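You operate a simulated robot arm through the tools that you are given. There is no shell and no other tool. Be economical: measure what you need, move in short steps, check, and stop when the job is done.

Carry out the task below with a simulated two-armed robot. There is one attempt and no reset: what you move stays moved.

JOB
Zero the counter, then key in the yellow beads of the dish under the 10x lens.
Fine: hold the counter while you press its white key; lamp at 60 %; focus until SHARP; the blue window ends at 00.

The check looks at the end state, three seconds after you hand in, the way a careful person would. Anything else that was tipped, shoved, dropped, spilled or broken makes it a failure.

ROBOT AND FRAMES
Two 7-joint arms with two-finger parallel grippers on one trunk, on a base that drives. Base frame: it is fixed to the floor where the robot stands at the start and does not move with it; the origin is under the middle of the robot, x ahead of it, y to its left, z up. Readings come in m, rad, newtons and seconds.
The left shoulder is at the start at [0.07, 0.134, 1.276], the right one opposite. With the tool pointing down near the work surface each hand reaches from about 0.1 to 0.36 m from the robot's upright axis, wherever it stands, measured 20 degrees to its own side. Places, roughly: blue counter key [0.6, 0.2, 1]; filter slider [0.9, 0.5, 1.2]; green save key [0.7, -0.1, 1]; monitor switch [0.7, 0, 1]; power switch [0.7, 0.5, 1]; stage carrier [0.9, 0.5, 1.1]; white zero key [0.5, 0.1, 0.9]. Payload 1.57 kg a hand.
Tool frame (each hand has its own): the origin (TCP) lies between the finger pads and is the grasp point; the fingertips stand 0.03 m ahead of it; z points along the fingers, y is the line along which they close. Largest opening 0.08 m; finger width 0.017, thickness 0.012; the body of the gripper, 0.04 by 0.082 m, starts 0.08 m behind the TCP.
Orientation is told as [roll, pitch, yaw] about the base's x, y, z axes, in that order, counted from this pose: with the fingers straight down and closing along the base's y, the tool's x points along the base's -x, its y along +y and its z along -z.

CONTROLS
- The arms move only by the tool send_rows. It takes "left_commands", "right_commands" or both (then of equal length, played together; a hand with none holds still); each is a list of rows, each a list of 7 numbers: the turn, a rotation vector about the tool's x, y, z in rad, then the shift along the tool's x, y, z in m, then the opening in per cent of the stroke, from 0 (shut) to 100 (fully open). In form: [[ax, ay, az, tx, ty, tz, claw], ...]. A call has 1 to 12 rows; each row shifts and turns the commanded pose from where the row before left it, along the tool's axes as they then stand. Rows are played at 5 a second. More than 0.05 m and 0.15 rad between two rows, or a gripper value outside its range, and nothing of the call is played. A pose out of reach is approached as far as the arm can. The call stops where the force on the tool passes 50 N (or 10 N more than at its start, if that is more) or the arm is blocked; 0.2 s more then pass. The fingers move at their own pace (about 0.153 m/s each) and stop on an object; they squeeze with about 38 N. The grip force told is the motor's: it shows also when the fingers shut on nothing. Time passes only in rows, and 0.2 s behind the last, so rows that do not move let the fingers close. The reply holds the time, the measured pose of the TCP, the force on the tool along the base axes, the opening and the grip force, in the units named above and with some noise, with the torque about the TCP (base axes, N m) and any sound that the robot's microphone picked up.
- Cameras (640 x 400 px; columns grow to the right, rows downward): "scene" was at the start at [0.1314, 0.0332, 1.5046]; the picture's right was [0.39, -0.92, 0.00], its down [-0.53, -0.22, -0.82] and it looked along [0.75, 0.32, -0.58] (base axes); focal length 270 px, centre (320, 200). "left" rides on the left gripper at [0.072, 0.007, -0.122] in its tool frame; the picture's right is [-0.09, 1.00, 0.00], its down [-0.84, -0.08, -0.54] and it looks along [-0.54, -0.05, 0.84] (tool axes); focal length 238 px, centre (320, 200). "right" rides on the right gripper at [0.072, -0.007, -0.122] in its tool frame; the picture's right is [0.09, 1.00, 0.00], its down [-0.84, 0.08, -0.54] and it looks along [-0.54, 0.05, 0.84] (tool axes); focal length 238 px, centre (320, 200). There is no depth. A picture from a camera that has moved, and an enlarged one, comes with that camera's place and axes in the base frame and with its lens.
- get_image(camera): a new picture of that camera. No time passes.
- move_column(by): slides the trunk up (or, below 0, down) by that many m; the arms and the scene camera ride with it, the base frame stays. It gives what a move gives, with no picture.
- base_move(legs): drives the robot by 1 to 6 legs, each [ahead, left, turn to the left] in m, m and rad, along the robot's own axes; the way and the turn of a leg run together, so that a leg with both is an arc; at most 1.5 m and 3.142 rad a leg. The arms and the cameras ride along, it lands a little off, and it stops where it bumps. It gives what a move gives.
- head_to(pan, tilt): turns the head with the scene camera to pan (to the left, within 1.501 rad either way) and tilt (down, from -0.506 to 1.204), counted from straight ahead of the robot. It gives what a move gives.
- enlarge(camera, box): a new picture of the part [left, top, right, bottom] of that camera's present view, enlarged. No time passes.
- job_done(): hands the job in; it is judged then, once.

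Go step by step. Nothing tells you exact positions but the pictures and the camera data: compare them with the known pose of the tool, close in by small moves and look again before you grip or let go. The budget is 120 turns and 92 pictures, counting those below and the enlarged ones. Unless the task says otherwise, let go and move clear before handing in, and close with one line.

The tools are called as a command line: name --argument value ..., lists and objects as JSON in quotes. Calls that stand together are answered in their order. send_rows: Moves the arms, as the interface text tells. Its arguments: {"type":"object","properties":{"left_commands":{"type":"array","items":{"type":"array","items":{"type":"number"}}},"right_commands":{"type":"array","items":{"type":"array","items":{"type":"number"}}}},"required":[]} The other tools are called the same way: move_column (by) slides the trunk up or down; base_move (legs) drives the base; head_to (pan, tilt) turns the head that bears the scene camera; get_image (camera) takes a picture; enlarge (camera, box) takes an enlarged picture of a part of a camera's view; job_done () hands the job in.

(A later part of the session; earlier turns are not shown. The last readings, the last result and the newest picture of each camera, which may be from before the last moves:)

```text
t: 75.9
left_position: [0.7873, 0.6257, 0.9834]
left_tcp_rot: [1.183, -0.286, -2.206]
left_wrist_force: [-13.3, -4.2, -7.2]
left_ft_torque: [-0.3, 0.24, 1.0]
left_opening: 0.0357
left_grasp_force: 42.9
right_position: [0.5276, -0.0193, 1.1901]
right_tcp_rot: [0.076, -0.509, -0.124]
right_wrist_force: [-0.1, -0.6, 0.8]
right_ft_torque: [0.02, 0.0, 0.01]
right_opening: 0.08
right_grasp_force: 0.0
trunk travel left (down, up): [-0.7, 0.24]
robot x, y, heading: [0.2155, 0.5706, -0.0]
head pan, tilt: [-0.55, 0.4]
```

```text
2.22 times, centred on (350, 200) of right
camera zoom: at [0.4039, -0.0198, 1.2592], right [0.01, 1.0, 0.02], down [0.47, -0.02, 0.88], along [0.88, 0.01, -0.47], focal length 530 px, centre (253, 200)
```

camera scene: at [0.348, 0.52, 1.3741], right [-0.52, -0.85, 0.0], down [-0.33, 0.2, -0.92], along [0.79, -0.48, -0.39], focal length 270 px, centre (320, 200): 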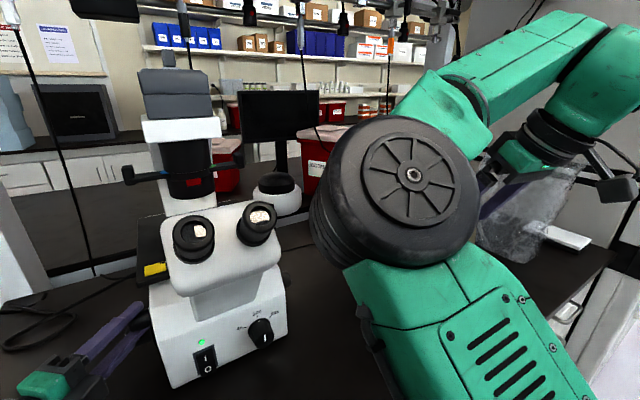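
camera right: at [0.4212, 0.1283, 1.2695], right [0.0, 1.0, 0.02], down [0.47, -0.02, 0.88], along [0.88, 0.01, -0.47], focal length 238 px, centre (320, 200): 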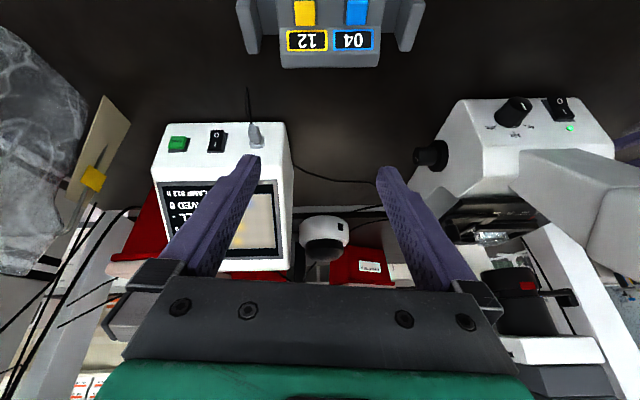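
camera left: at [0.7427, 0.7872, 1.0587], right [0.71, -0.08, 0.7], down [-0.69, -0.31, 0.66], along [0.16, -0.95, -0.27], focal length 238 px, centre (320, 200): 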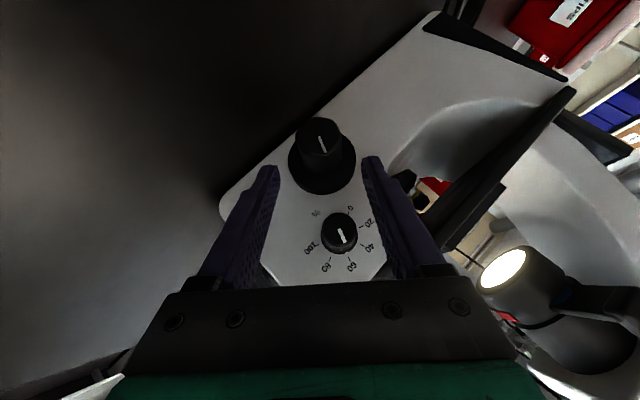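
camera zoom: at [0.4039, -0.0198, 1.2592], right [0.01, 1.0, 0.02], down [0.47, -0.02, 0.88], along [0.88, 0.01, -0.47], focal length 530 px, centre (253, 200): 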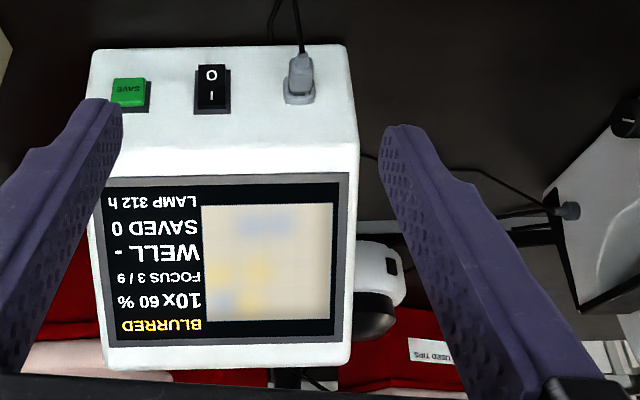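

Turning this way took focus from 5 to 3 and blurrier; reverse direction by ~36°.

send_rows --left_commands '[[0.096, 0, -0.08, 0, 0.001, 0, 20], [0.096, 0, -0.08, 0, 0.001, 0, 20], [0.096, 0, -0.08, 0, 0.001, 0, 20], [0.096, 0, -0.08, 0, 0.001, 0, 20], [0.096, 0, -0.08, 0, 0.001, 0, 20]]'

enlarge --camera "right" --box '[260, 110, 440, 290]'

```text
t: 77.1
left_position: [0.7967, 0.6246, 0.9898]
left_tcp_rot: [0.585, -0.593, -1.927]
left_wrist_force: [6.6, -4.1, 11.5]
left_ft_torque: [0.14, -0.2, 0.05]
left_opening: 0.0354
left_grasp_force: 42.9
right_position: [0.5291, -0.0187, 1.1896]
right_tcp_rot: [0.077, -0.505, -0.123]
right_wrist_force: [-0.1, -0.1, -0.8]
right_ft_torque: [0.03, -0.03, 0.01]
right_opening: 0.0802
right_grasp_force: 0.0
trunk travel left (down, up): [-0.7, 0.24]
robot x, y, heading: [0.2168, 0.5697, -0.001]
head pan, tilt: [-0.55, 0.4]
```

```text
2.22 times, centred on (350, 200) of right
camera zoom: at [0.4062, -0.0203, 1.2589], right [0.01, 1.0, 0.02], down [0.47, -0.02, 0.88], along [0.88, 0.01, -0.47], focal length 530 px, centre (253, 200)
```

zoom: 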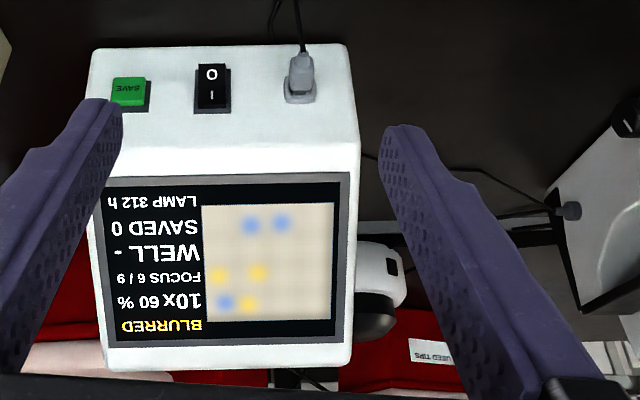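

Focus 6 and sharper. A further ~14°.

send_rows --left_commands '[[0.096, 0, -0.08, 0, 0.001, 0, 20], [0.08, 0, -0.067, 0, 0.001, 0, 20]]'

enlarge --camera "right" --box '[260, 110, 440, 290]'

```text
t: 77.7
left_position: [0.7995, 0.6245, 0.9927]
left_tcp_rot: [0.318, -0.66, -1.766]
left_wrist_force: [21.6, -2.4, 28.2]
left_ft_torque: [0.4, -0.54, 0.06]
left_opening: 0.0353
left_grasp_force: 42.2
right_position: [0.5321, -0.0185, 1.1901]
right_tcp_rot: [0.076, -0.507, -0.124]
right_wrist_force: [-0.4, 0.1, -0.1]
right_ft_torque: [0.04, 0.01, -0.01]
right_opening: 0.08
right_grasp_force: 0.1
trunk travel left (down, up): [-0.7, 0.24]
robot x, y, heading: [0.2183, 0.5715, 0.005]
head pan, tilt: [-0.55, 0.4]
```

```text
2.22 times, centred on (350, 200) of right
camera zoom: at [0.4076, -0.0202, 1.2588], right [0.01, 1.0, 0.02], down [0.47, -0.02, 0.88], along [0.88, 0.01, -0.47], focal length 530 px, centre (253, 200)
```

zoom: 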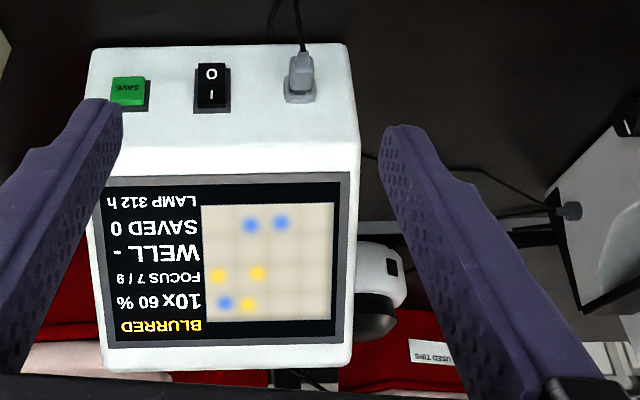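

Focus 7, still blurred. Release, swing back around the knob with open fingers, regrip and continue.

send_rows --left_commands '[[0, 0, 0, 0, 0, 0, 75], [0, 0, 0, 0, 0, 0, 75], [-0.096, 0, 0.08, 0, -0.001, 0, 75], [-0.096, 0, 0.08, 0, -0.001, 0, 75], [-0.096, 0, 0.08, 0, -0.001, 0, 75], [-0.096, 0, 0.08, 0, -0.001, 0, 75], [0, 0, 0, 0, 0, 0, 75]]'

get_image --camera "left"

```text
t: 79.3
left_position: [0.7923, 0.6261, 0.9846]
left_tcp_rot: [0.865, -0.478, -2.078]
left_wrist_force: [-0.5, 0.2, 0.1]
left_ft_torque: [0.0, 0.0, 0.02]
left_opening: 0.0602
left_grasp_force: 0.1
right_position: [0.5304, -0.0175, 1.1897]
right_tcp_rot: [0.074, -0.506, -0.124]
right_wrist_force: [-0.3, 0.7, 0.3]
right_ft_torque: [0.02, -0.02, 0.02]
right_opening: 0.0797
right_grasp_force: 0.0
trunk travel left (down, up): [-0.7, 0.24]
robot x, y, heading: [0.2188, 0.5679, -0.001]
head pan, tilt: [-0.55, 0.4]
```

```text
36 pictures are left
camera left: at [0.7662, 0.7594, 1.0278], right [0.69, -0.08, 0.71], down [-0.7, -0.31, 0.65], along [0.17, -0.95, -0.27], focal length 238 px, centre (320, 200)
```

left: 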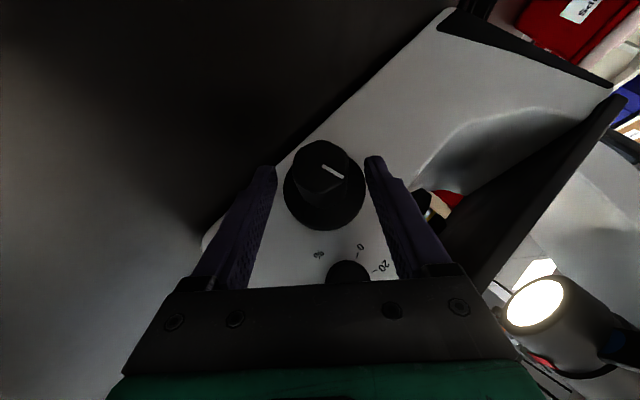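

Centred. Close and turn ~12°.

send_rows --left_commands '[[0, 0, 0, 0, 0, 0, 20], [0, 0, 0, 0, 0, 0, 20], [0, 0, 0, 0, 0, 0, 20], [0.08, 0, -0.067, 0, 0.001, 0, 20], [0.08, 0, -0.067, 0, 0.001, 0, 20]]'

enlarge --camera "right" --box '[260, 110, 440, 290]'

```text
t: 80.5
left_position: [0.7959, 0.6246, 0.9892]
left_tcp_rot: [0.648, -0.571, -1.964]
left_wrist_force: [8.2, -0.7, 9.2]
left_ft_torque: [-0.84, -0.23, -0.25]
left_opening: 0.0355
left_grasp_force: 42.2
right_position: [0.5304, -0.0173, 1.1896]
right_tcp_rot: [0.076, -0.505, -0.122]
right_wrist_force: [0.6, -0.2, -0.3]
right_ft_torque: [0.0, 0.03, -0.01]
right_opening: 0.08
right_grasp_force: 0.1
trunk travel left (down, up): [-0.7, 0.24]
robot x, y, heading: [0.2152, 0.5699, 0.002]
head pan, tilt: [-0.55, 0.4]
```

```text
2.22 times, centred on (350, 200) of right
camera zoom: at [0.4071, -0.019, 1.2592], right [0.01, 1.0, 0.02], down [0.47, -0.02, 0.88], along [0.88, 0.01, -0.47], focal length 530 px, centre (253, 200)
```

zoom: 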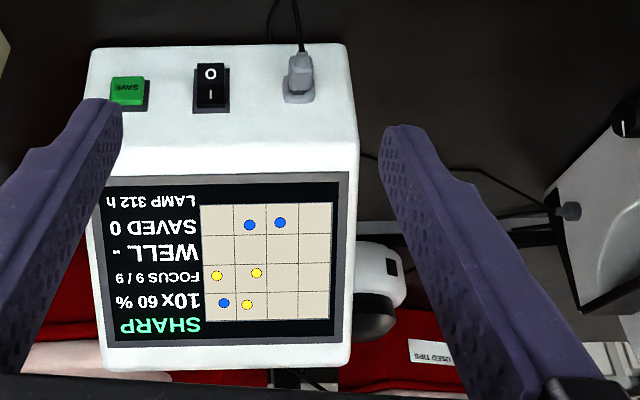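

SHARP reached at 10x, 60 %. Zoom strongly to count the beads.

enlarge --camera "right" --box '[305, 190, 385, 260]'

```text
5.71 times, centred on (345, 225) of right
camera zoom: at [0.4071, -0.019, 1.2592], right [0.01, 1.0, 0.02], down [0.47, -0.02, 0.88], along [0.88, 0.01, -0.47], focal length 1362 px, centre (177, 57)
```

zoom: 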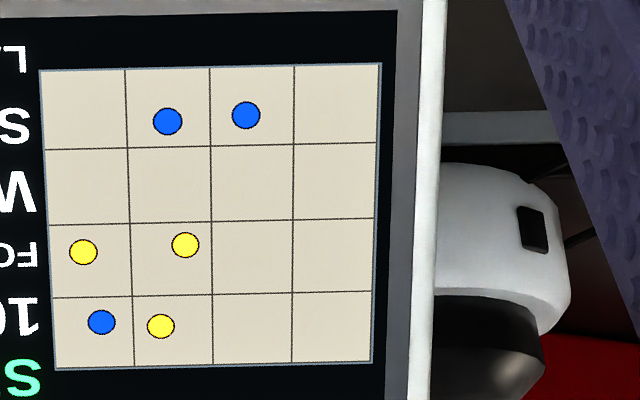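

Three yellow, three blue beads. Release the focus knob, back out and verify it stays SHARP.

send_rows --left_commands '[[0, 0, 0, 0, 0, 0, 70], [0, 0, 0, 0, 0, 0, 75], [0, 0, 0, 0, 0, -0.03, 75], [0, 0, 0, 0, 0, -0.04, 75], [0, 0, 0, 0, 0, -0.045, 75], [0, 0, 0, 0, 0, -0.045, 75]]'

enlarge --camera "right" --box '[280, 170, 370, 270]'

```text
t: 81.9
left_position: [0.7318, 0.729, 1.0939]
left_tcp_rot: [0.647, -0.571, -1.965]
left_wrist_force: [-0.5, 0.3, -0.1]
left_ft_torque: [0.0, -0.02, 0.01]
left_opening: 0.0598
left_grasp_force: 0.0
right_position: [0.5289, -0.0166, 1.1904]
right_tcp_rot: [0.075, -0.509, -0.122]
right_wrist_force: [0.3, 0.7, 0.1]
right_ft_torque: [0.0, -0.04, -0.01]
right_opening: 0.0803
right_grasp_force: 0.0
trunk travel left (down, up): [-0.7, 0.24]
robot x, y, heading: [0.2211, 0.5656, -0.003]
head pan, tilt: [-0.55, 0.4]
```

```text
4.00 times, centred on (325, 220) of right
camera zoom: at [0.4053, -0.0182, 1.2599], right [0.01, 1.0, 0.02], down [0.47, -0.02, 0.88], along [0.88, 0.0, -0.47], focal length 953 px, centre (300, 120)
```

zoom: 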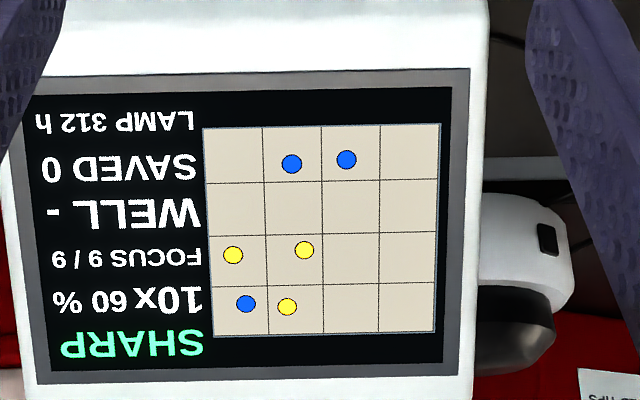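

Still SHARP at 10x, 60 %. Now leave the microscope: raise the trunk, pull the left hand back and turn it to pointing down.

move_column --by 0.12

send_rows --left_commands '[[0, 0, 0, -0.011, -0.038, -0.0194, 75], [0, 0, 0, -0.011, -0.038, -0.0194, 75], [0, 0, 0, -0.011, -0.038, -0.0194, 75], [0, 0, 0, -0.011, -0.038, -0.0194, 75], [0, 0, 0, -0.011, -0.038, -0.0194, 75], [0, 0.14, 0, 0, 0, 0, 75], [0, 0.14, 0, 0, 0, 0, 75], [0, 0.14, 0, 0, 0, 0, 75], [0, 0.14, 0, 0, 0, 0, 75], [0, 0.14, 0, 0, 0, 0, 75]]'

```text
t: 83.4
left_position: [0.7345, 0.7267, 1.2131]
left_tcp_rot: [0.646, -0.572, -1.966]
left_wrist_force: [0.0, 0.2, 0.0]
left_ft_torque: [0.03, -0.03, 0.05]
left_opening: 0.0599
left_grasp_force: 0.2
right_position: [0.5291, -0.0179, 1.3103]
right_tcp_rot: [0.075, -0.506, -0.121]
right_wrist_force: [0.5, 0.4, 0.6]
right_ft_torque: [0.01, 0.0, -0.03]
right_opening: 0.0801
right_grasp_force: 0.2
trunk travel left (down, up): [-0.82, 0.12]
robot x, y, heading: [0.2228, 0.5692, -0.001]
head pan, tilt: [-0.55, 0.4]
```

```text
t: 85.6
left_position: [0.601, 0.731, 1.2164]
left_tcp_rot: [0.516, -0.088, -1.661]
left_wrist_force: [0.6, -0.3, 1.0]
left_ft_torque: [-0.03, -0.01, 0.05]
left_opening: 0.06
left_grasp_force: 0.0
left hand out of reach, approached as far as the arm can: row 4, 5, 6, 7, 8, 10
right_position: [0.5312, -0.018, 1.3082]
right_tcp_rot: [0.078, -0.504, -0.125]
right_wrist_force: [-0.5, 0.6, -0.4]
right_ft_torque: [-0.01, 0.0, 0.01]
right_opening: 0.0801
right_grasp_force: 0.2
trunk travel left (down, up): [-0.82, 0.12]
robot x, y, heading: [0.2153, 0.5671, -0.001]
head pan, tilt: [-0.55, 0.4]
```

Now tilt to straight down and turn back by -90° about the tool axis.

send_rows --left_commands '[[0.13, 0, 0, 0, 0, 0, 75], [0.13, 0, 0, 0, 0, 0, 75], [0.13, 0, 0, 0, 0, 0, 75], [0.12, 0, 0, 0, 0, 0, 75]]'

send_rows --left_commands '[[0, 0, -0.148, 0, 0, 0, 75], [0, 0, -0.148, 0, 0, 0, 75], [0, 0, -0.148, 0, 0, 0, 75], [0, 0, -0.148, 0, 0, 0, 75], [0, 0, -0.148, 0, 0, 0, 75], [0, 0, -0.148, 0, 0, 0, 75], [0, 0, -0.148, 0, 0, 0, 75], [0, 0, -0.148, 0, 0, 0, 75], [0, 0, -0.148, 0, 0, 0, 75], [0, 0, -0.148, 0, 0, 0, 75], [0, 0, -0.148, 0, 0, 0, 75]]'

```text
t: 86.6
left_position: [0.601, 0.732, 1.2169]
left_tcp_rot: [0.004, -0.087, -1.662]
left_wrist_force: [-0.1, 0.4, -0.6]
left_ft_torque: [0.01, 0.01, 0.0]
left_opening: 0.0598
left_grasp_force: 0.2
right_position: [0.5309, -0.0186, 1.3097]
right_tcp_rot: [0.075, -0.504, -0.121]
right_wrist_force: [0.3, -0.1, -0.4]
right_ft_torque: [-0.01, 0.01, -0.06]
right_opening: 0.0801
right_grasp_force: 0.0
trunk travel left (down, up): [-0.82, 0.12]
robot x, y, heading: [0.2172, 0.5735, -0.003]
head pan, tilt: [-0.55, 0.4]
```

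```text
t: 89.0
left_position: [0.5996, 0.7313, 1.2179]
left_tcp_rot: [-0.086, -0.004, -0.029]
left_wrist_force: [0.0, 0.6, 0.6]
left_ft_torque: [0.02, -0.01, -0.01]
left_opening: 0.0596
left_grasp_force: 0.2
right_position: [0.5293, -0.018, 1.3121]
right_tcp_rot: [0.074, -0.506, -0.122]
right_wrist_force: [-0.7, -0.5, -0.7]
right_ft_torque: [-0.02, -0.01, 0.01]
right_opening: 0.08
right_grasp_force: 0.1
trunk travel left (down, up): [-0.82, 0.12]
robot x, y, heading: [0.218, 0.5658, 0.002]
head pan, tilt: [-0.55, 0.4]
```

Pull the left hand back a bit, then drive back and to the right to face the counter.

send_rows --left_commands '[[-0.086, 0, -0.03, 0.04, 0, 0, 75], [0, 0, 0, 0.04, 0, 0, 75]]'

base_move --legs '[[-0.13, 0, 0], [0, -0.47, 0]]'

head_to --pan 0.1 --tilt 0.9

get_image --camera "scene"

```text
t: 89.6
left_position: [0.5171, 0.7329, 1.2195]
left_tcp_rot: [-0.002, -0.002, -0.001]
left_wrist_force: [-1.2, 0.6, -0.9]
left_ft_torque: [0.0, -0.02, -0.01]
left_opening: 0.0599
left_grasp_force: 0.0
right_position: [0.5262, -0.0163, 1.3111]
right_tcp_rot: [0.075, -0.51, -0.121]
right_wrist_force: [-0.8, 0.7, 0.4]
right_ft_torque: [-0.03, -0.02, -0.01]
right_opening: 0.0801
right_grasp_force: 0.1
trunk travel left (down, up): [-0.82, 0.12]
robot x, y, heading: [0.2152, 0.5662, 0.001]
head pan, tilt: [-0.55, 0.4]
```

```text
t: 93.3
left_position: [0.3851, 0.2703, 1.2194]
left_tcp_rot: [-0.002, 0.001, -0.003]
left_wrist_force: [-0.1, 0.1, -0.3]
left_ft_torque: [-0.01, 0.03, 0.0]
left_opening: 0.06
left_grasp_force: 0.1
right_position: [0.394, -0.4771, 1.3119]
right_tcp_rot: [0.072, -0.505, -0.121]
right_wrist_force: [-0.9, -0.3, 1.3]
right_ft_torque: [0.01, 0.01, -0.03]
right_opening: 0.0798
right_grasp_force: 0.1
trunk travel left (down, up): [-0.82, 0.12]
robot x, y, heading: [0.0844, 0.1101, -0.002]
head pan, tilt: [-0.55, 0.4]
```

```text
t: 94.3
left_position: [0.3851, 0.2693, 1.2194]
left_tcp_rot: [-0.003, 0.0, -0.005]
left_wrist_force: [-0.2, 0.2, 0.5]
left_ft_torque: [0.0, -0.04, -0.01]
left_opening: 0.0598
left_grasp_force: 0.2
right_position: [0.3954, -0.48, 1.31]
right_tcp_rot: [0.075, -0.505, -0.125]
right_wrist_force: [-0.2, -0.4, 0.4]
right_ft_torque: [0.0, -0.02, 0.01]
right_opening: 0.0799
right_grasp_force: 0.1
trunk travel left (down, up): [-0.82, 0.12]
robot x, y, heading: [0.0846, 0.1069, -0.002]
head pan, tilt: [0.099, 0.901]
```

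```text
32 pictures are left
camera scene: at [0.2085, 0.1137, 1.4511], right [0.1, -1.0, 0.0], down [-0.78, -0.08, -0.62], along [0.62, 0.06, -0.78], focal length 270 px, centre (320, 200)
```

scene: 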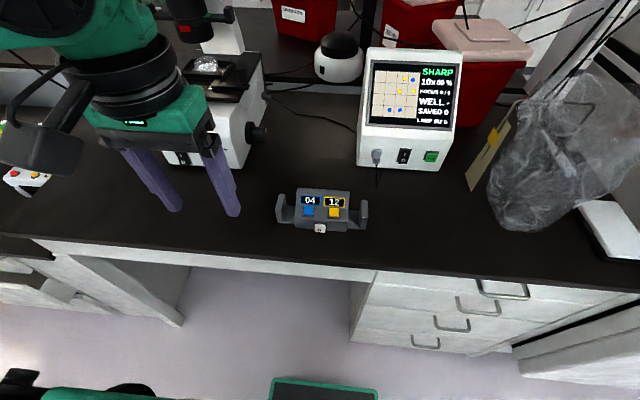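

enlarge --camera "scene" --box '[270, 180, 375, 240]'

```text
6.10 times, centred on (322, 210) of scene
camera zoom: at [0.2085, 0.1137, 1.4511], right [0.1, -1.0, 0.0], down [-0.78, -0.08, -0.62], along [0.62, 0.06, -0.78], focal length 1648 px, centre (305, 139)
```

zoom: 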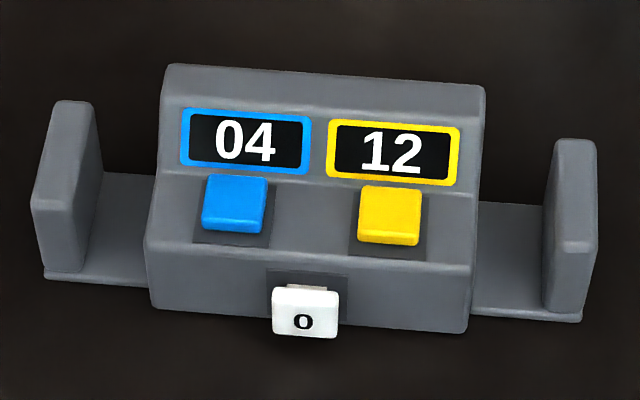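

Counter geometry: left wing at about (0.567, 0.237), y 0.230–0.244, top z≈0.978; white key near (0.527, 0.145, 0.946); yellow (0.552, 0.116), blue (0.552, 0.172). I lower the trunk by 0.1 and bring the left hand above the left wing.

move_column --by -0.1

send_rows --left_commands '[[0, 0, 0, -0.0455, -0.008, 0.01, 34], [0, 0, 0, -0.0455, -0.008, 0.01, 34], [0, 0, 0, -0.0455, -0.008, 0.01, 34], [0, 0, 0, -0.0455, -0.008, 0.01, 34], [0, 0, 0, 0, 0, 0, 34]]'

get_image --camera "left"

```text
t: 95.7
left_position: [0.386, 0.269, 1.1198]
left_tcp_rot: [-0.001, 0.0, -0.003]
left_wrist_force: [-0.2, -0.3, -0.1]
left_ft_torque: [0.03, -0.04, -0.01]
left_opening: 0.06
left_grasp_force: 0.1
right_position: [0.3942, -0.479, 1.2098]
right_tcp_rot: [0.074, -0.506, -0.123]
right_wrist_force: [0.3, 0.5, -0.3]
right_ft_torque: [0.0, -0.01, 0.01]
right_opening: 0.0798
right_grasp_force: 0.0
trunk travel left (down, up): [-0.72, 0.22]
robot x, y, heading: [0.0841, 0.1046, -0.005]
head pan, tilt: [0.099, 0.901]
```

```text
t: 96.9
left_position: [0.5662, 0.2396, 1.0813]
left_tcp_rot: [-0.002, -0.003, -0.004]
left_wrist_force: [0.3, 0.2, 0.8]
left_ft_torque: [0.0, -0.07, 0.03]
left_opening: 0.027
left_grasp_force: 0.1
right_position: [0.394, -0.4803, 1.2101]
right_tcp_rot: [0.075, -0.509, -0.123]
right_wrist_force: [-0.4, -0.4, 0.4]
right_ft_torque: [0.0, -0.01, 0.01]
right_opening: 0.0801
right_grasp_force: 0.0
trunk travel left (down, up): [-0.72, 0.22]
robot x, y, heading: [0.08, 0.1107, -0.005]
head pan, tilt: [0.099, 0.901]
```

```text
30 pictures are left
camera left: at [0.4943, 0.2477, 1.2035], right [0.1, 1.0, 0.0], down [0.83, -0.08, 0.55], along [0.54, -0.05, -0.84], focal length 238 px, centre (320, 200)
```

left: 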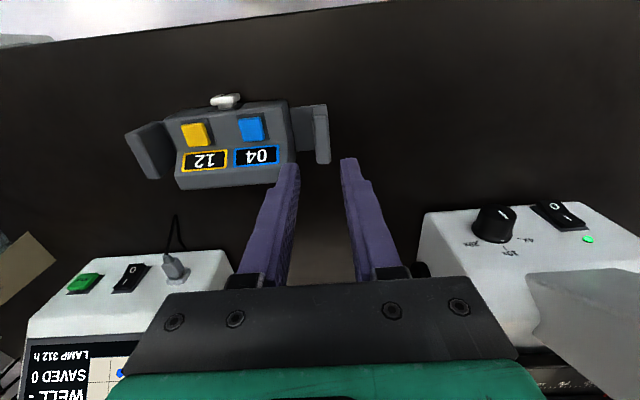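

Lower to just above the wing (tips at z≈0.993) and check the alignment.

send_rows --left_commands '[[0, 0, 0, 0, 0, 0.03, 34], [0, 0, 0, 0, 0, 0.028, 34]]'

enlarge --camera "left" --box '[230, 100, 410, 240]'

enlarge --camera "scene" --box '[220, 150, 380, 250]'

```text
t: 97.5
left_position: [0.5681, 0.2382, 1.0222]
left_tcp_rot: [-0.002, -0.001, -0.002]
left_wrist_force: [0.3, -0.5, 0.2]
left_ft_torque: [-0.01, -0.01, 0.05]
left_opening: 0.0273
left_grasp_force: 0.0
right_position: [0.3963, -0.4794, 1.2096]
right_tcp_rot: [0.074, -0.507, -0.123]
right_wrist_force: [0.2, -0.2, 1.5]
right_ft_torque: [0.0, 0.01, 0.01]
right_opening: 0.0802
right_grasp_force: 0.0
trunk travel left (down, up): [-0.72, 0.22]
robot x, y, heading: [0.0849, 0.1074, -0.007]
head pan, tilt: [0.099, 0.901]
```

```text
2.86 times, centred on (320, 170) of left
camera zoom: at [0.4976, 0.2449, 1.1443], right [0.1, 1.0, 0.0], down [0.84, -0.08, 0.54], along [0.54, -0.05, -0.84], focal length 681 px, centre (320, 286)
```

zoom: 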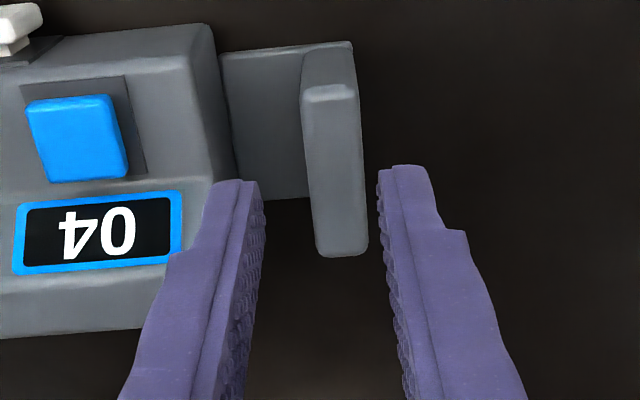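

```text
4.00 times, centred on (300, 200) of scene
camera zoom: at [0.2087, 0.1139, 1.351], right [0.1, -1.0, 0.0], down [-0.78, -0.08, -0.62], along [0.62, 0.06, -0.78], focal length 1082 px, centre (400, 200)
```

zoom: 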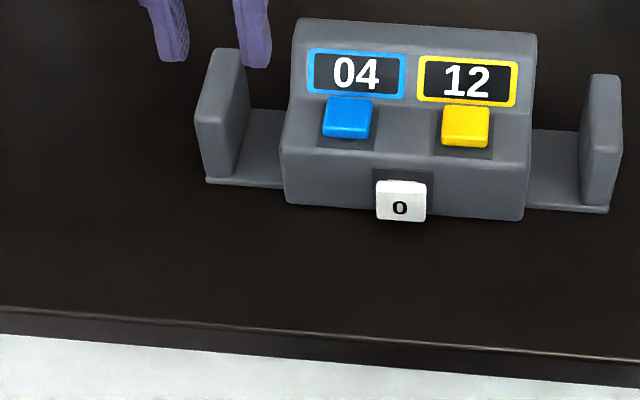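

The wing centre is 4 mm further to +y. Shift, descend 40 mm and close on it.

send_rows --left_commands '[[0, 0, 0, 0, 0.004, 0, 34], [0, 0, 0, 0, 0, 0.02, 34], [0, 0, 0, 0, 0, 0.02, 34], [0, 0, 0, 0, 0, 0, 34]]'

enlarge --camera "left" --box '[230, 100, 410, 240]'

```text
t: 98.5
left_position: [0.5665, 0.2397, 0.9809]
left_tcp_rot: [-0.002, -0.003, -0.003]
left_wrist_force: [0.2, 0.3, 0.3]
left_ft_torque: [0.0, 0.0, -0.02]
left_opening: 0.0273
left_grasp_force: 0.1
right_position: [0.3945, -0.4791, 1.2092]
right_tcp_rot: [0.075, -0.506, -0.124]
right_wrist_force: [0.5, -0.4, 0.4]
right_ft_torque: [0.01, -0.03, -0.01]
right_opening: 0.08
right_grasp_force: 0.0
trunk travel left (down, up): [-0.72, 0.22]
robot x, y, heading: [0.0859, 0.1118, 0.001]
head pan, tilt: [0.099, 0.901]
```

```text
2.86 times, centred on (320, 170) of left
camera zoom: at [0.4958, 0.2476, 1.1035], right [0.1, 1.0, 0.0], down [0.84, -0.08, 0.54], along [0.54, -0.05, -0.84], focal length 681 px, centre (320, 286)
```

zoom: 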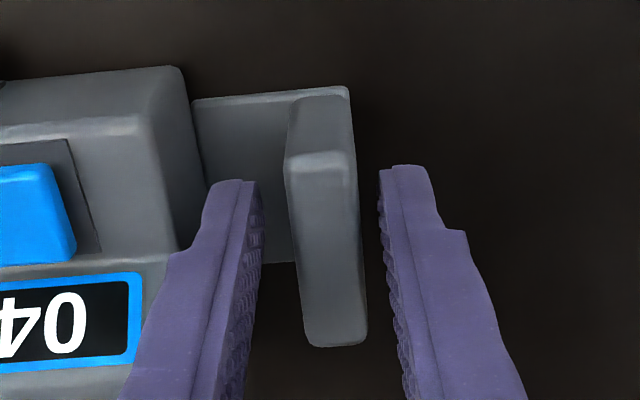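

Fingers straddle the wing. Small shift +2 mm and close.

send_rows --left_commands '[[0, 0, 0, 0, 0.0025, 0, 34], [0, 0, 0, 0, 0, 0, 10], [0, 0, 0, 0, 0, 0, 10], [0, 0, 0, 0, 0, 0, 10]]'

```text
t: 99.5
left_position: [0.5681, 0.2422, 0.9804]
left_tcp_rot: [-0.001, 0.001, -0.003]
left_wrist_force: [1.1, 0.0, -0.1]
left_ft_torque: [0.02, -0.09, 0.02]
left_opening: 0.0153
left_grasp_force: 31.4
right_position: [0.3962, -0.4806, 1.2097]
right_tcp_rot: [0.074, -0.505, -0.126]
right_wrist_force: [-0.4, 0.1, 0.0]
right_ft_torque: [-0.01, -0.03, 0.0]
right_opening: 0.0799
right_grasp_force: 0.1
trunk travel left (down, up): [-0.72, 0.22]
robot x, y, heading: [0.0827, 0.1078, -0.004]
head pan, tilt: [0.099, 0.901]
```

The counter is held. Now bring the closed right hand across to a point in front of and above the counter.

send_rows --right_commands '[[0.014, 0, -0.108, 0, 0, 0, 0], [0, 0, 0, -0.0025, 0.0436, 0.0076, 0], [0, 0, 0, -0.0025, 0.0436, 0.0076, 0], [0, 0, 0, -0.0025, 0.0436, 0.0076, 0], [0, 0, 0, -0.0025, 0.0436, 0.0076, 0], [0, 0, 0, -0.0025, 0.0436, 0.0076, 0], [0, 0, 0, -0.0025, 0.0436, 0.0076, 0], [0, 0, 0, -0.0025, 0.0436, 0.0076, 0], [0, 0, 0, -0.0025, 0.0436, 0.0076, 0], [0, 0, 0, -0.0025, 0.0436, 0.0076, 0], [0, 0, 0, -0.0025, 0.0436, 0.0076, 0]]'

```text
t: 101.9
left_position: [0.567, 0.2419, 0.9805]
left_tcp_rot: [-0.001, 0.001, -0.003]
left_wrist_force: [-0.1, 1.5, 0.0]
left_ft_torque: [0.05, -0.02, -0.03]
left_opening: 0.0155
left_grasp_force: 31.3
right_position: [0.4317, -0.272, 1.1854]
right_tcp_rot: [0.001, -0.509, 0.0]
right_wrist_force: [0.1, -0.3, -0.1]
right_ft_torque: [0.01, -0.03, -0.03]
right_opening: 0.0
right_grasp_force: 21.5
right hand out of reach, approached as far as the arm can: row 6, 7, 8, 9, 10, 11
trunk travel left (down, up): [-0.72, 0.22]
robot x, y, heading: [0.0828, 0.1098, -0.001]
head pan, tilt: [0.099, 0.901]
```

Stuck at a joint limit; try going further forward first, then sideways.

send_rows --right_commands '[[0, 0, 0, -0.04, 0, 0.022, 0], [0, 0, 0, -0.04, 0, 0.022, 0], [0, 0, 0, 0, 0.045, 0, 0], [0, 0, 0, 0, 0.045, 0, 0], [0, 0, 0, 0, 0.045, 0, 0], [0, 0, 0, 0, 0.045, 0, 0]]'

get_image --camera "scene"

```text
t: 102.9
left_position: [0.5659, 0.2387, 0.983]
left_tcp_rot: [0.001, -0.002, -0.008]
left_wrist_force: [1.3, -0.5, -0.2]
left_ft_torque: [0.19, 0.08, 0.04]
left_opening: 0.0154
left_grasp_force: 30.8
right_position: [0.5362, -0.2483, 1.1892]
right_tcp_rot: [0.014, -0.483, -0.038]
right_wrist_force: [-26.7, -8.1, 6.6]
right_ft_torque: [0.19, 0.54, -0.09]
right_opening: 0.0
right_grasp_force: 21.1
right hand out of reach, approached as far as the arm can: row 3, 4, 5
trunk travel left (down, up): [-0.72, 0.22]
robot x, y, heading: [0.0825, 0.1106, -0.002]
head pan, tilt: [0.099, 0.901]
stopped in row 5 (right hand): the force on the tool passed its limit (the readings are from after the stop); the commanded pose is now the measured one
```

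```text
26 pictures are left
camera scene: at [0.2044, 0.1107, 1.3516], right [0.09, -1.0, 0.0], down [-0.78, -0.07, -0.62], along [0.62, 0.06, -0.78], focal length 270 px, centre (320, 200)
```

scene: 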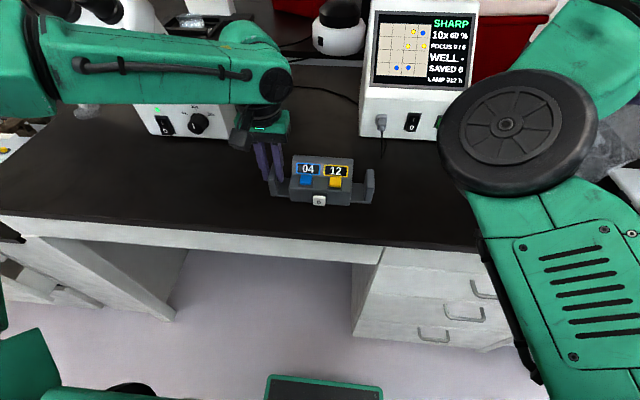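

The right hand touched something behind the elbow; I back off at once. Then I'll let its tool lean toward +y (wrist staying on the right), which suits the arm's present shape.

send_rows --right_commands '[[0, 0, 0, 0.026, -0.005, -0.014, 0], [0, 0, 0, 0.04, 0, -0.022, 0], [0, 0, 0, 0.035, 0, -0.02, 0]]'

get_image --camera "right"

```text
t: 103.7
left_position: [0.5661, 0.2406, 0.981]
left_tcp_rot: [-0.003, -0.001, -0.006]
left_wrist_force: [-1.6, 0.7, 2.9]
left_ft_torque: [0.02, 0.0, -0.02]
left_opening: 0.0158
left_grasp_force: 31.2
right_position: [0.4348, -0.2755, 1.194]
right_tcp_rot: [0.011, -0.488, -0.023]
right_wrist_force: [0.5, 0.5, -0.7]
right_ft_torque: [0.03, 0.0, -0.04]
right_opening: 0.0
right_grasp_force: 21.9
right hand out of reach, approached as far as the arm can: row 1, 2, 3
trunk travel left (down, up): [-0.72, 0.22]
robot x, y, heading: [0.0865, 0.1064, -0.007]
head pan, tilt: [0.099, 0.901]
```

```text
25 pictures are left
camera right: at [0.3134, -0.2807, 1.2665], right [-0.06, 1.0, -0.03], down [0.49, 0.06, 0.87], along [0.87, 0.04, -0.49], focal length 238 px, centre (320, 200)
```

right: 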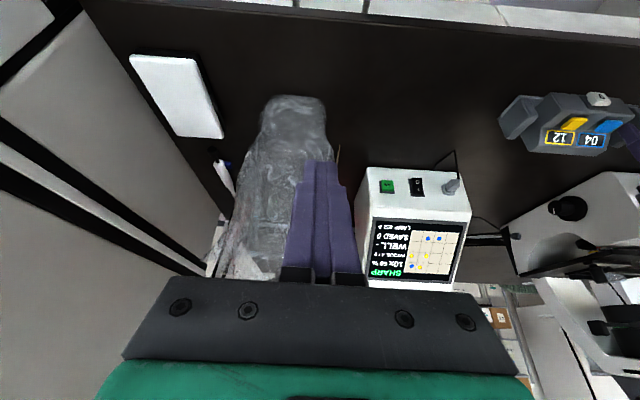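

The bag and monitor still stand as before. Rotate the right tool +48° about x so it points toward +y.

send_rows --right_commands '[[-0.124, 0, 0.066, 0, 0, 0, 0], [-0.124, 0, 0.066, 0, 0, 0, 0], [-0.124, 0, 0.066, 0, 0, 0, 0], [-0.124, 0, 0.066, 0, 0, 0, 0], [-0.124, 0, 0.066, 0, 0, 0, 0], [-0.124, 0, 0.066, 0, 0, 0, 0]]'

```text
t: 105.1
left_position: [0.5666, 0.24, 0.9816]
left_tcp_rot: [0.001, 0.002, -0.008]
left_wrist_force: [-1.3, 0.4, 2.5]
left_ft_torque: [0.11, -0.12, 0.0]
left_opening: 0.0155
left_grasp_force: 31.5
right_position: [0.4353, -0.2764, 1.1945]
right_tcp_rot: [0.914, -0.314, -0.403]
right_wrist_force: [-0.8, -1.0, -0.2]
right_ft_torque: [0.01, 0.0, -0.01]
right_opening: 0.0001
right_grasp_force: 21.2
trunk travel left (down, up): [-0.72, 0.22]
robot x, y, heading: [0.0823, 0.107, -0.003]
head pan, tilt: [0.099, 0.901]
```

Works. Now move toward the counter front in a straight line, staying high.

send_rows --right_commands '[[0, 0, 0, 0.0137, 0.0196, 0.03, 0], [0, 0, 0, 0.0137, 0.0196, 0.03, 0], [0, 0, 0, 0.0137, 0.0196, 0.03, 0], [0, 0, 0, 0.0137, 0.0196, 0.03, 0], [0, 0, 0, 0.0137, 0.0196, 0.03, 0], [0, 0, 0, 0.0137, 0.0196, 0.03, 0], [0, 0, 0, 0.0137, 0.0196, 0.03, 0], [0, 0, 0, 0.0137, 0.0196, 0.03, 0], [0, 0, 0, 0.0137, 0.0196, 0.03, 0]]'

get_image --camera "scene"

```text
t: 106.3
left_position: [0.5684, 0.2409, 0.9823]
left_tcp_rot: [-0.002, 0.0, -0.006]
left_wrist_force: [-0.4, -0.6, -0.5]
left_ft_torque: [0.05, -0.01, 0.07]
left_opening: 0.0155
left_grasp_force: 31.4
right_position: [0.4477, -0.1074, 1.0961]
right_tcp_rot: [0.848, -0.103, -0.386]
right_wrist_force: [-0.9, -1.4, -0.2]
right_ft_torque: [0.0, 0.02, 0.01]
right_opening: 0.0002
right_grasp_force: 21.2
right hand out of reach, approached as far as the arm can: row 5
trunk travel left (down, up): [-0.72, 0.22]
robot x, y, heading: [0.0826, 0.1113, -0.003]
head pan, tilt: [0.099, 0.901]
stopped in row 5 (right hand): the arm was blocked; the commanded pose is now the measured one
```

```text
24 pictures are left
camera scene: at [0.2081, 0.105, 1.3496], right [-0.02, -1.0, 0.0], down [-0.79, 0.02, -0.61], along [0.61, -0.01, -0.79], focal length 270 px, centre (320, 200)
```

scene: 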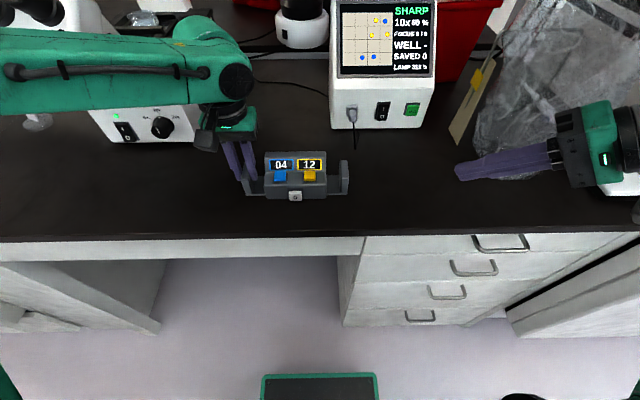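

The arm seems to have brushed the robot's own head. Look toward the right arm to see its elbow.

head_to --pan -0.7 --tilt 0.8

get_image --camera "scene"

```text
t: 107.4
left_position: [0.568, 0.241, 0.9806]
left_tcp_rot: [-0.003, 0.0, -0.007]
left_wrist_force: [-0.4, -0.8, -0.5]
left_ft_torque: [0.04, 0.04, -0.01]
left_opening: 0.0153
left_grasp_force: 31.5
right_position: [0.4494, -0.107, 1.0974]
right_tcp_rot: [0.849, -0.112, -0.387]
right_wrist_force: [0.1, -0.9, 0.5]
right_ft_torque: [0.0, -0.04, -0.01]
right_opening: 0.0002
right_grasp_force: 21.1
trunk travel left (down, up): [-0.72, 0.22]
robot x, y, heading: [0.0849, 0.1033, -0.001]
head pan, tilt: [-0.7, 0.799]
```

```text
23 pictures are left
camera scene: at [0.1949, 0.0543, 1.3589], right [-0.65, -0.76, 0.0], down [-0.55, 0.46, -0.7], along [0.53, -0.45, -0.72], focal length 270 px, centre (320, 200)
```

scene: 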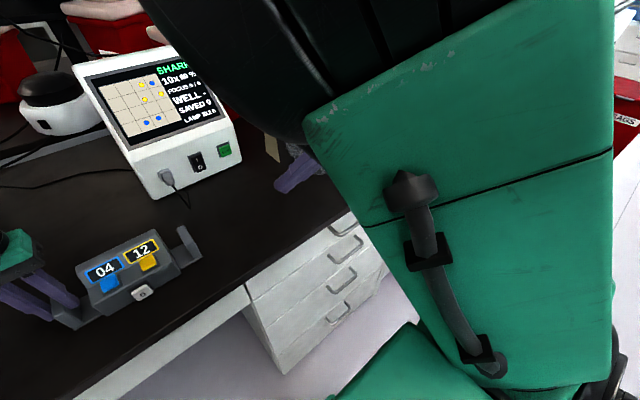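

The elbow is high, close to the head. Turn the head away to the left and retry in small steps.

head_to --pan 0.8 --tilt 0.7

send_rows --right_commands '[[0, 0, 0, 0.0105, 0.014, 0.028, 0], [0, 0, 0, 0.0105, 0.014, 0.028, 0], [0, 0, 0, 0.0105, 0.014, 0.028, 0], [0, 0, 0, 0.0105, 0.014, 0.028, 0]]'

```text
t: 109.0
left_position: [0.5678, 0.2412, 0.9822]
left_tcp_rot: [-0.001, 0.001, -0.006]
left_wrist_force: [-0.2, 0.5, 0.9]
left_ft_torque: [0.06, 0.01, 0.01]
left_opening: 0.0154
left_grasp_force: 30.9
right_position: [0.4496, -0.1075, 1.0972]
right_tcp_rot: [0.851, -0.105, -0.387]
right_wrist_force: [-0.1, -0.7, 1.0]
right_ft_torque: [0.01, -0.04, -0.01]
right_opening: 0.0
right_grasp_force: 21.2
trunk travel left (down, up): [-0.72, 0.22]
robot x, y, heading: [0.0838, 0.1093, -0.006]
head pan, tilt: [0.799, 0.7]
```

```text
t: 110.0
left_position: [0.568, 0.2421, 0.9818]
left_tcp_rot: [-0.002, -0.002, -0.007]
left_wrist_force: [0.4, -0.1, 0.2]
left_ft_torque: [0.03, -0.02, -0.02]
left_opening: 0.0154
left_grasp_force: 31.3
right_position: [0.4643, -0.0562, 1.0511]
right_tcp_rot: [0.858, -0.109, -0.392]
right_wrist_force: [-0.2, -1.0, -0.2]
right_ft_torque: [0.03, 0.0, -0.04]
right_opening: 0.0001
right_grasp_force: 21.1
right hand out of reach, approached as far as the arm can: row 2, 3, 4
trunk travel left (down, up): [-0.72, 0.22]
robot x, y, heading: [0.0846, 0.109, -0.005]
head pan, tilt: [0.799, 0.7]
```

Now rotate the tool back toward straight down; the elbow-up shape should allow it.

send_rows --right_commands '[[0.129, -0.024, -0.049, 0, 0, 0, 0], [0.129, -0.024, -0.049, 0, 0, 0, 0], [0.129, -0.024, -0.049, 0, 0, 0, 0], [0.129, -0.024, -0.049, 0, 0, 0, 0], [0.129, -0.024, -0.049, 0, 0, 0, 0], [0.129, -0.024, -0.049, 0, 0, 0, 0]]'

```text
t: 111.4
left_position: [0.568, 0.241, 0.9816]
left_tcp_rot: [-0.001, -0.001, -0.006]
left_wrist_force: [-0.1, -0.9, -0.2]
left_ft_torque: [0.11, 0.01, -0.02]
left_opening: 0.0156
left_grasp_force: 31.2
right_position: [0.4809, -0.2246, 1.0396]
right_tcp_rot: [0.027, -0.363, -0.187]
right_wrist_force: [-0.9, 0.0, -0.2]
right_ft_torque: [-0.02, 0.0, 0.04]
right_opening: 0.0
right_grasp_force: 20.9
right hand out of reach, approached as far as the arm can: row 1, 2, 3, 4, 5, 6
trunk travel left (down, up): [-0.72, 0.22]
robot x, y, heading: [0.0797, 0.1065, -0.004]
head pan, tilt: [0.799, 0.7]
```

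Try sliding +y now with the tool pointing down.

send_rows --right_commands '[[0, 0, 0, 0, 0.04, 0, 0], [0, 0, 0, 0, 0.04, 0, 0], [0, 0, 0, 0, 0.04, -0.02, 0], [0, 0, 0, 0, 0.04, -0.02, 0]]'

head_to --pan -0.1 --tilt 0.5

get_image --camera "scene"

```text
t: 112.4
left_position: [0.5677, 0.2419, 0.9812]
left_tcp_rot: [-0.003, 0.001, -0.006]
left_wrist_force: [0.2, -0.2, -0.3]
left_ft_torque: [0.09, 0.05, -0.03]
left_opening: 0.0158
left_grasp_force: 31.2
right_position: [0.5037, -0.2203, 1.0705]
right_tcp_rot: [0.04, -0.344, -0.191]
right_wrist_force: [-0.5, 0.1, 0.0]
right_ft_torque: [0.02, -0.01, -0.01]
right_opening: 0.0001
right_grasp_force: 20.9
right hand out of reach, approached as far as the arm can: row 1, 2, 3, 4
trunk travel left (down, up): [-0.72, 0.22]
robot x, y, heading: [0.0857, 0.1137, -0.009]
head pan, tilt: [0.799, 0.7]
```

```text
t: 113.6
left_position: [0.5673, 0.2408, 0.9817]
left_tcp_rot: [0.0, -0.001, -0.007]
left_wrist_force: [-0.2, 1.1, 0.9]
left_ft_torque: [0.06, 0.01, 0.01]
left_opening: 0.0154
left_grasp_force: 31.4
right_position: [0.5054, -0.2201, 1.072]
right_tcp_rot: [0.041, -0.347, -0.194]
right_wrist_force: [-0.5, -0.9, 0.3]
right_ft_torque: [0.02, -0.02, 0.01]
right_opening: 0.0
right_grasp_force: 21.4
trunk travel left (down, up): [-0.72, 0.22]
robot x, y, heading: [0.0853, 0.106, -0.007]
head pan, tilt: [-0.099, 0.499]
```

```text
22 pictures are left
camera scene: at [0.2139, 0.0908, 1.3614], right [-0.19, -0.98, 0.0], down [-0.68, 0.13, -0.72], along [0.71, -0.14, -0.7], focal length 270 px, centre (320, 200)
```

scene: 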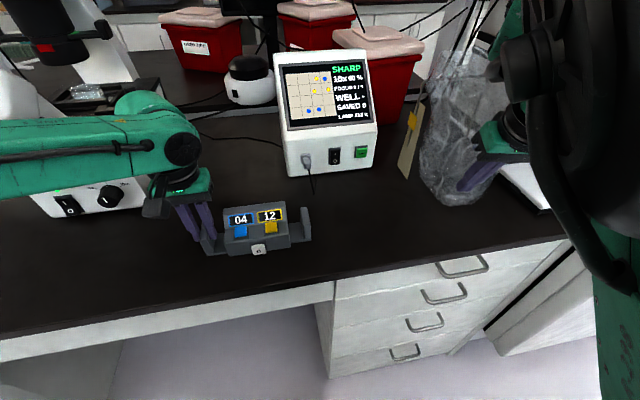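

The right arm's present shape works well at about (0.42, -0.33) relative to the robot. So I swap roles: right hand will hold the right wing, left hand will press. First release the left wing and retract.

send_rows --left_commands '[[0, 0, 0, 0, 0, 0, 34], [0, 0, 0, 0, 0, 0, 34], [0, 0, 0, 0, 0, -0.04, 34], [0, 0, 0, 0, 0, -0.04, 34], [0, 0, 0, 0, 0, -0.04, 20], [0, 0, 0, 0.04, 0, 0, 0], [0, 0, 0, 0.04, 0, 0, 0], [0, 0, 0, 0.04, 0, 0, 0]]' --right_commands '[[0, 0, 0, 0, 0, -0.01, 0], [0, 0, 0, 0, 0, -0.01, 0], [0.03, 0, -0.09, 0, 0, 0, 0], [0.03, 0, -0.09, 0, 0, 0, 0], [0, 0, 0, 0, 0, 0, 30], [0, 0, 0, 0, 0, 0, 40], [0, 0, 0, 0, 0, 0, 40], [0, 0, 0, 0, 0, 0, 40]]'

```text
t: 115.4
left_position: [0.4424, 0.2425, 1.1006]
left_tcp_rot: [-0.002, -0.001, -0.005]
left_wrist_force: [-0.4, 1.1, 0.1]
left_ft_torque: [0.0, -0.02, 0.03]
left_opening: 0.0
left_grasp_force: 21.3
right_position: [0.5013, -0.235, 1.0901]
right_tcp_rot: [-0.081, -0.342, -0.003]
right_wrist_force: [-1.1, 1.1, -0.2]
right_ft_torque: [0.02, 0.01, 0.01]
right_opening: 0.0321
right_grasp_force: 0.1
right hand out of reach, approached as far as the arm can: row 3, 4
trunk travel left (down, up): [-0.72, 0.22]
robot x, y, heading: [0.0808, 0.11, -0.001]
head pan, tilt: [-0.099, 0.499]
```

Good. Retract the left a bit more and drive so that the right hand comes over the right wing.

send_rows --left_commands '[[0, 0, 0, 0.04, 0, 0, 0], [0, 0, 0, 0.03, 0, 0, 0]]'

base_move --legs '[[0, 0.285, 0], [0.05, 0, 0]]'

get_image --camera "right"

```text
t: 116.0
left_position: [0.3742, 0.2416, 1.1011]
left_tcp_rot: [-0.002, -0.003, -0.007]
left_wrist_force: [-1.2, 0.4, 0.6]
left_ft_torque: [0.0, -0.03, -0.01]
left_opening: 0.0002
left_grasp_force: 20.9
right_position: [0.5002, -0.2346, 1.0908]
right_tcp_rot: [-0.084, -0.342, -0.003]
right_wrist_force: [-0.1, 0.3, 0.3]
right_ft_torque: [-0.01, 0.01, 0.0]
right_opening: 0.0321
right_grasp_force: 0.0
trunk travel left (down, up): [-0.72, 0.22]
robot x, y, heading: [0.0853, 0.1067, -0.002]
head pan, tilt: [-0.099, 0.499]
```

```text
t: 118.5
left_position: [0.4217, 0.5248, 1.1015]
left_tcp_rot: [-0.001, -0.005, -0.006]
left_wrist_force: [-0.2, 0.1, 0.2]
left_ft_torque: [0.01, -0.06, 0.05]
left_opening: 0.0001
left_grasp_force: 21.5
right_position: [0.549, 0.05, 1.0952]
right_tcp_rot: [-0.096, -0.352, 0.006]
right_wrist_force: [0.6, 0.0, 0.1]
right_ft_torque: [0.0, -0.02, -0.04]
right_opening: 0.0319
right_grasp_force: 0.1
trunk travel left (down, up): [-0.72, 0.22]
robot x, y, heading: [0.1305, 0.3909, -0.002]
head pan, tilt: [-0.099, 0.499]
```

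```text
21 pictures are left
camera right: at [0.4393, 0.0541, 1.1846], right [-0.06, 0.99, -0.12], down [0.6, 0.13, 0.79], along [0.8, -0.03, -0.6], focal length 238 px, centre (320, 200)
```

right: 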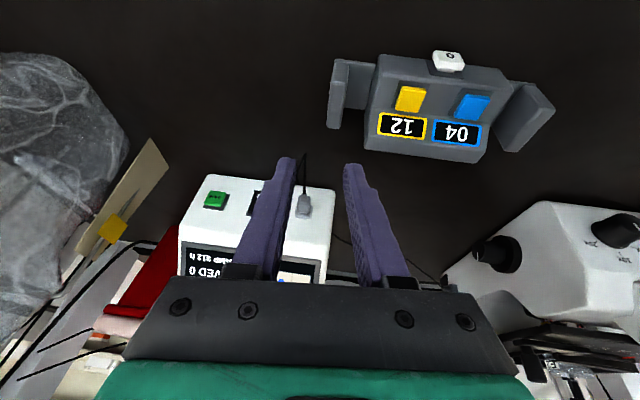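

Zoom at the right wing relative to the fingertips.

enlarge --camera "right" --box '[260, 40, 420, 190]'

```text
2.67 times, centred on (340, 115) of right
camera zoom: at [0.4393, 0.0541, 1.1846], right [-0.06, 0.99, -0.12], down [0.6, 0.13, 0.79], along [0.8, -0.03, -0.6], focal length 636 px, centre (267, 427)
```

zoom: 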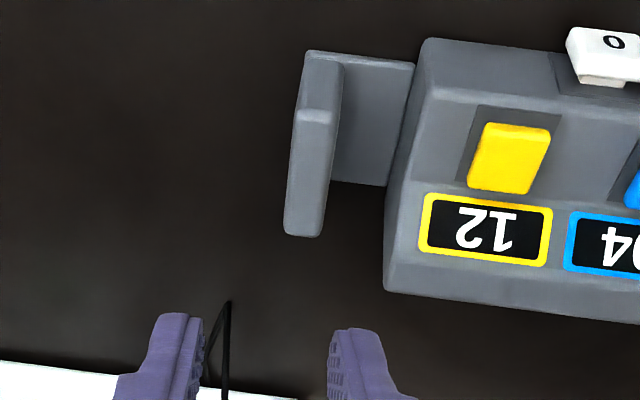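

Wing centre (0.566, 0.0525). Straighten the roll, descend to just above it and check.

send_rows --right_commands '[[-0.096, 0, 0, 0, 0, 0, 30], [0, 0, 0, 0.01, 0.001, 0.036, 30], [0, 0, 0, 0.01, 0.001, 0.036, 30], [0, 0, 0, 0, 0, 0, 30]]'

enlarge --camera "right" --box '[240, 60, 420, 210]'

```text
t: 119.5
left_position: [0.4259, 0.5265, 1.1012]
left_tcp_rot: [-0.002, -0.001, -0.005]
left_wrist_force: [0.2, -0.3, -0.1]
left_ft_torque: [0.03, -0.02, 0.02]
left_opening: 0.0
left_grasp_force: 21.4
right_position: [0.5568, 0.051, 1.0219]
right_tcp_rot: [0.023, -0.363, -0.015]
right_wrist_force: [0.3, 0.3, -0.1]
right_ft_torque: [0.02, -0.03, 0.06]
right_opening: 0.024
right_grasp_force: 0.1
trunk travel left (down, up): [-0.72, 0.22]
robot x, y, heading: [0.1318, 0.3894, 0.002]
head pan, tilt: [-0.099, 0.499]
```

```text
2.67 times, centred on (330, 135) of right
camera zoom: at [0.4459, 0.0429, 1.1088], right [-0.08, 1.0, -0.01], down [0.59, 0.06, 0.81], along [0.8, 0.06, -0.59], focal length 636 px, centre (293, 373)
```

zoom: 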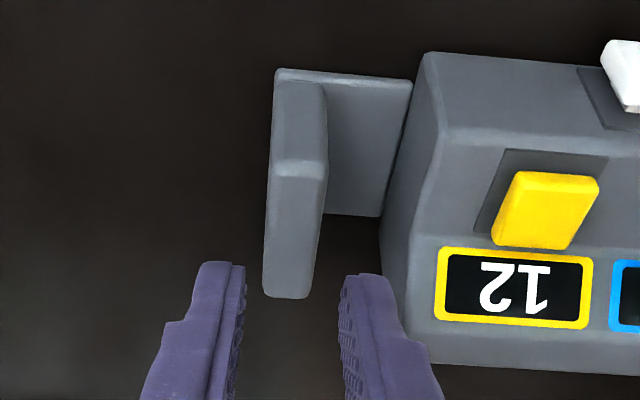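

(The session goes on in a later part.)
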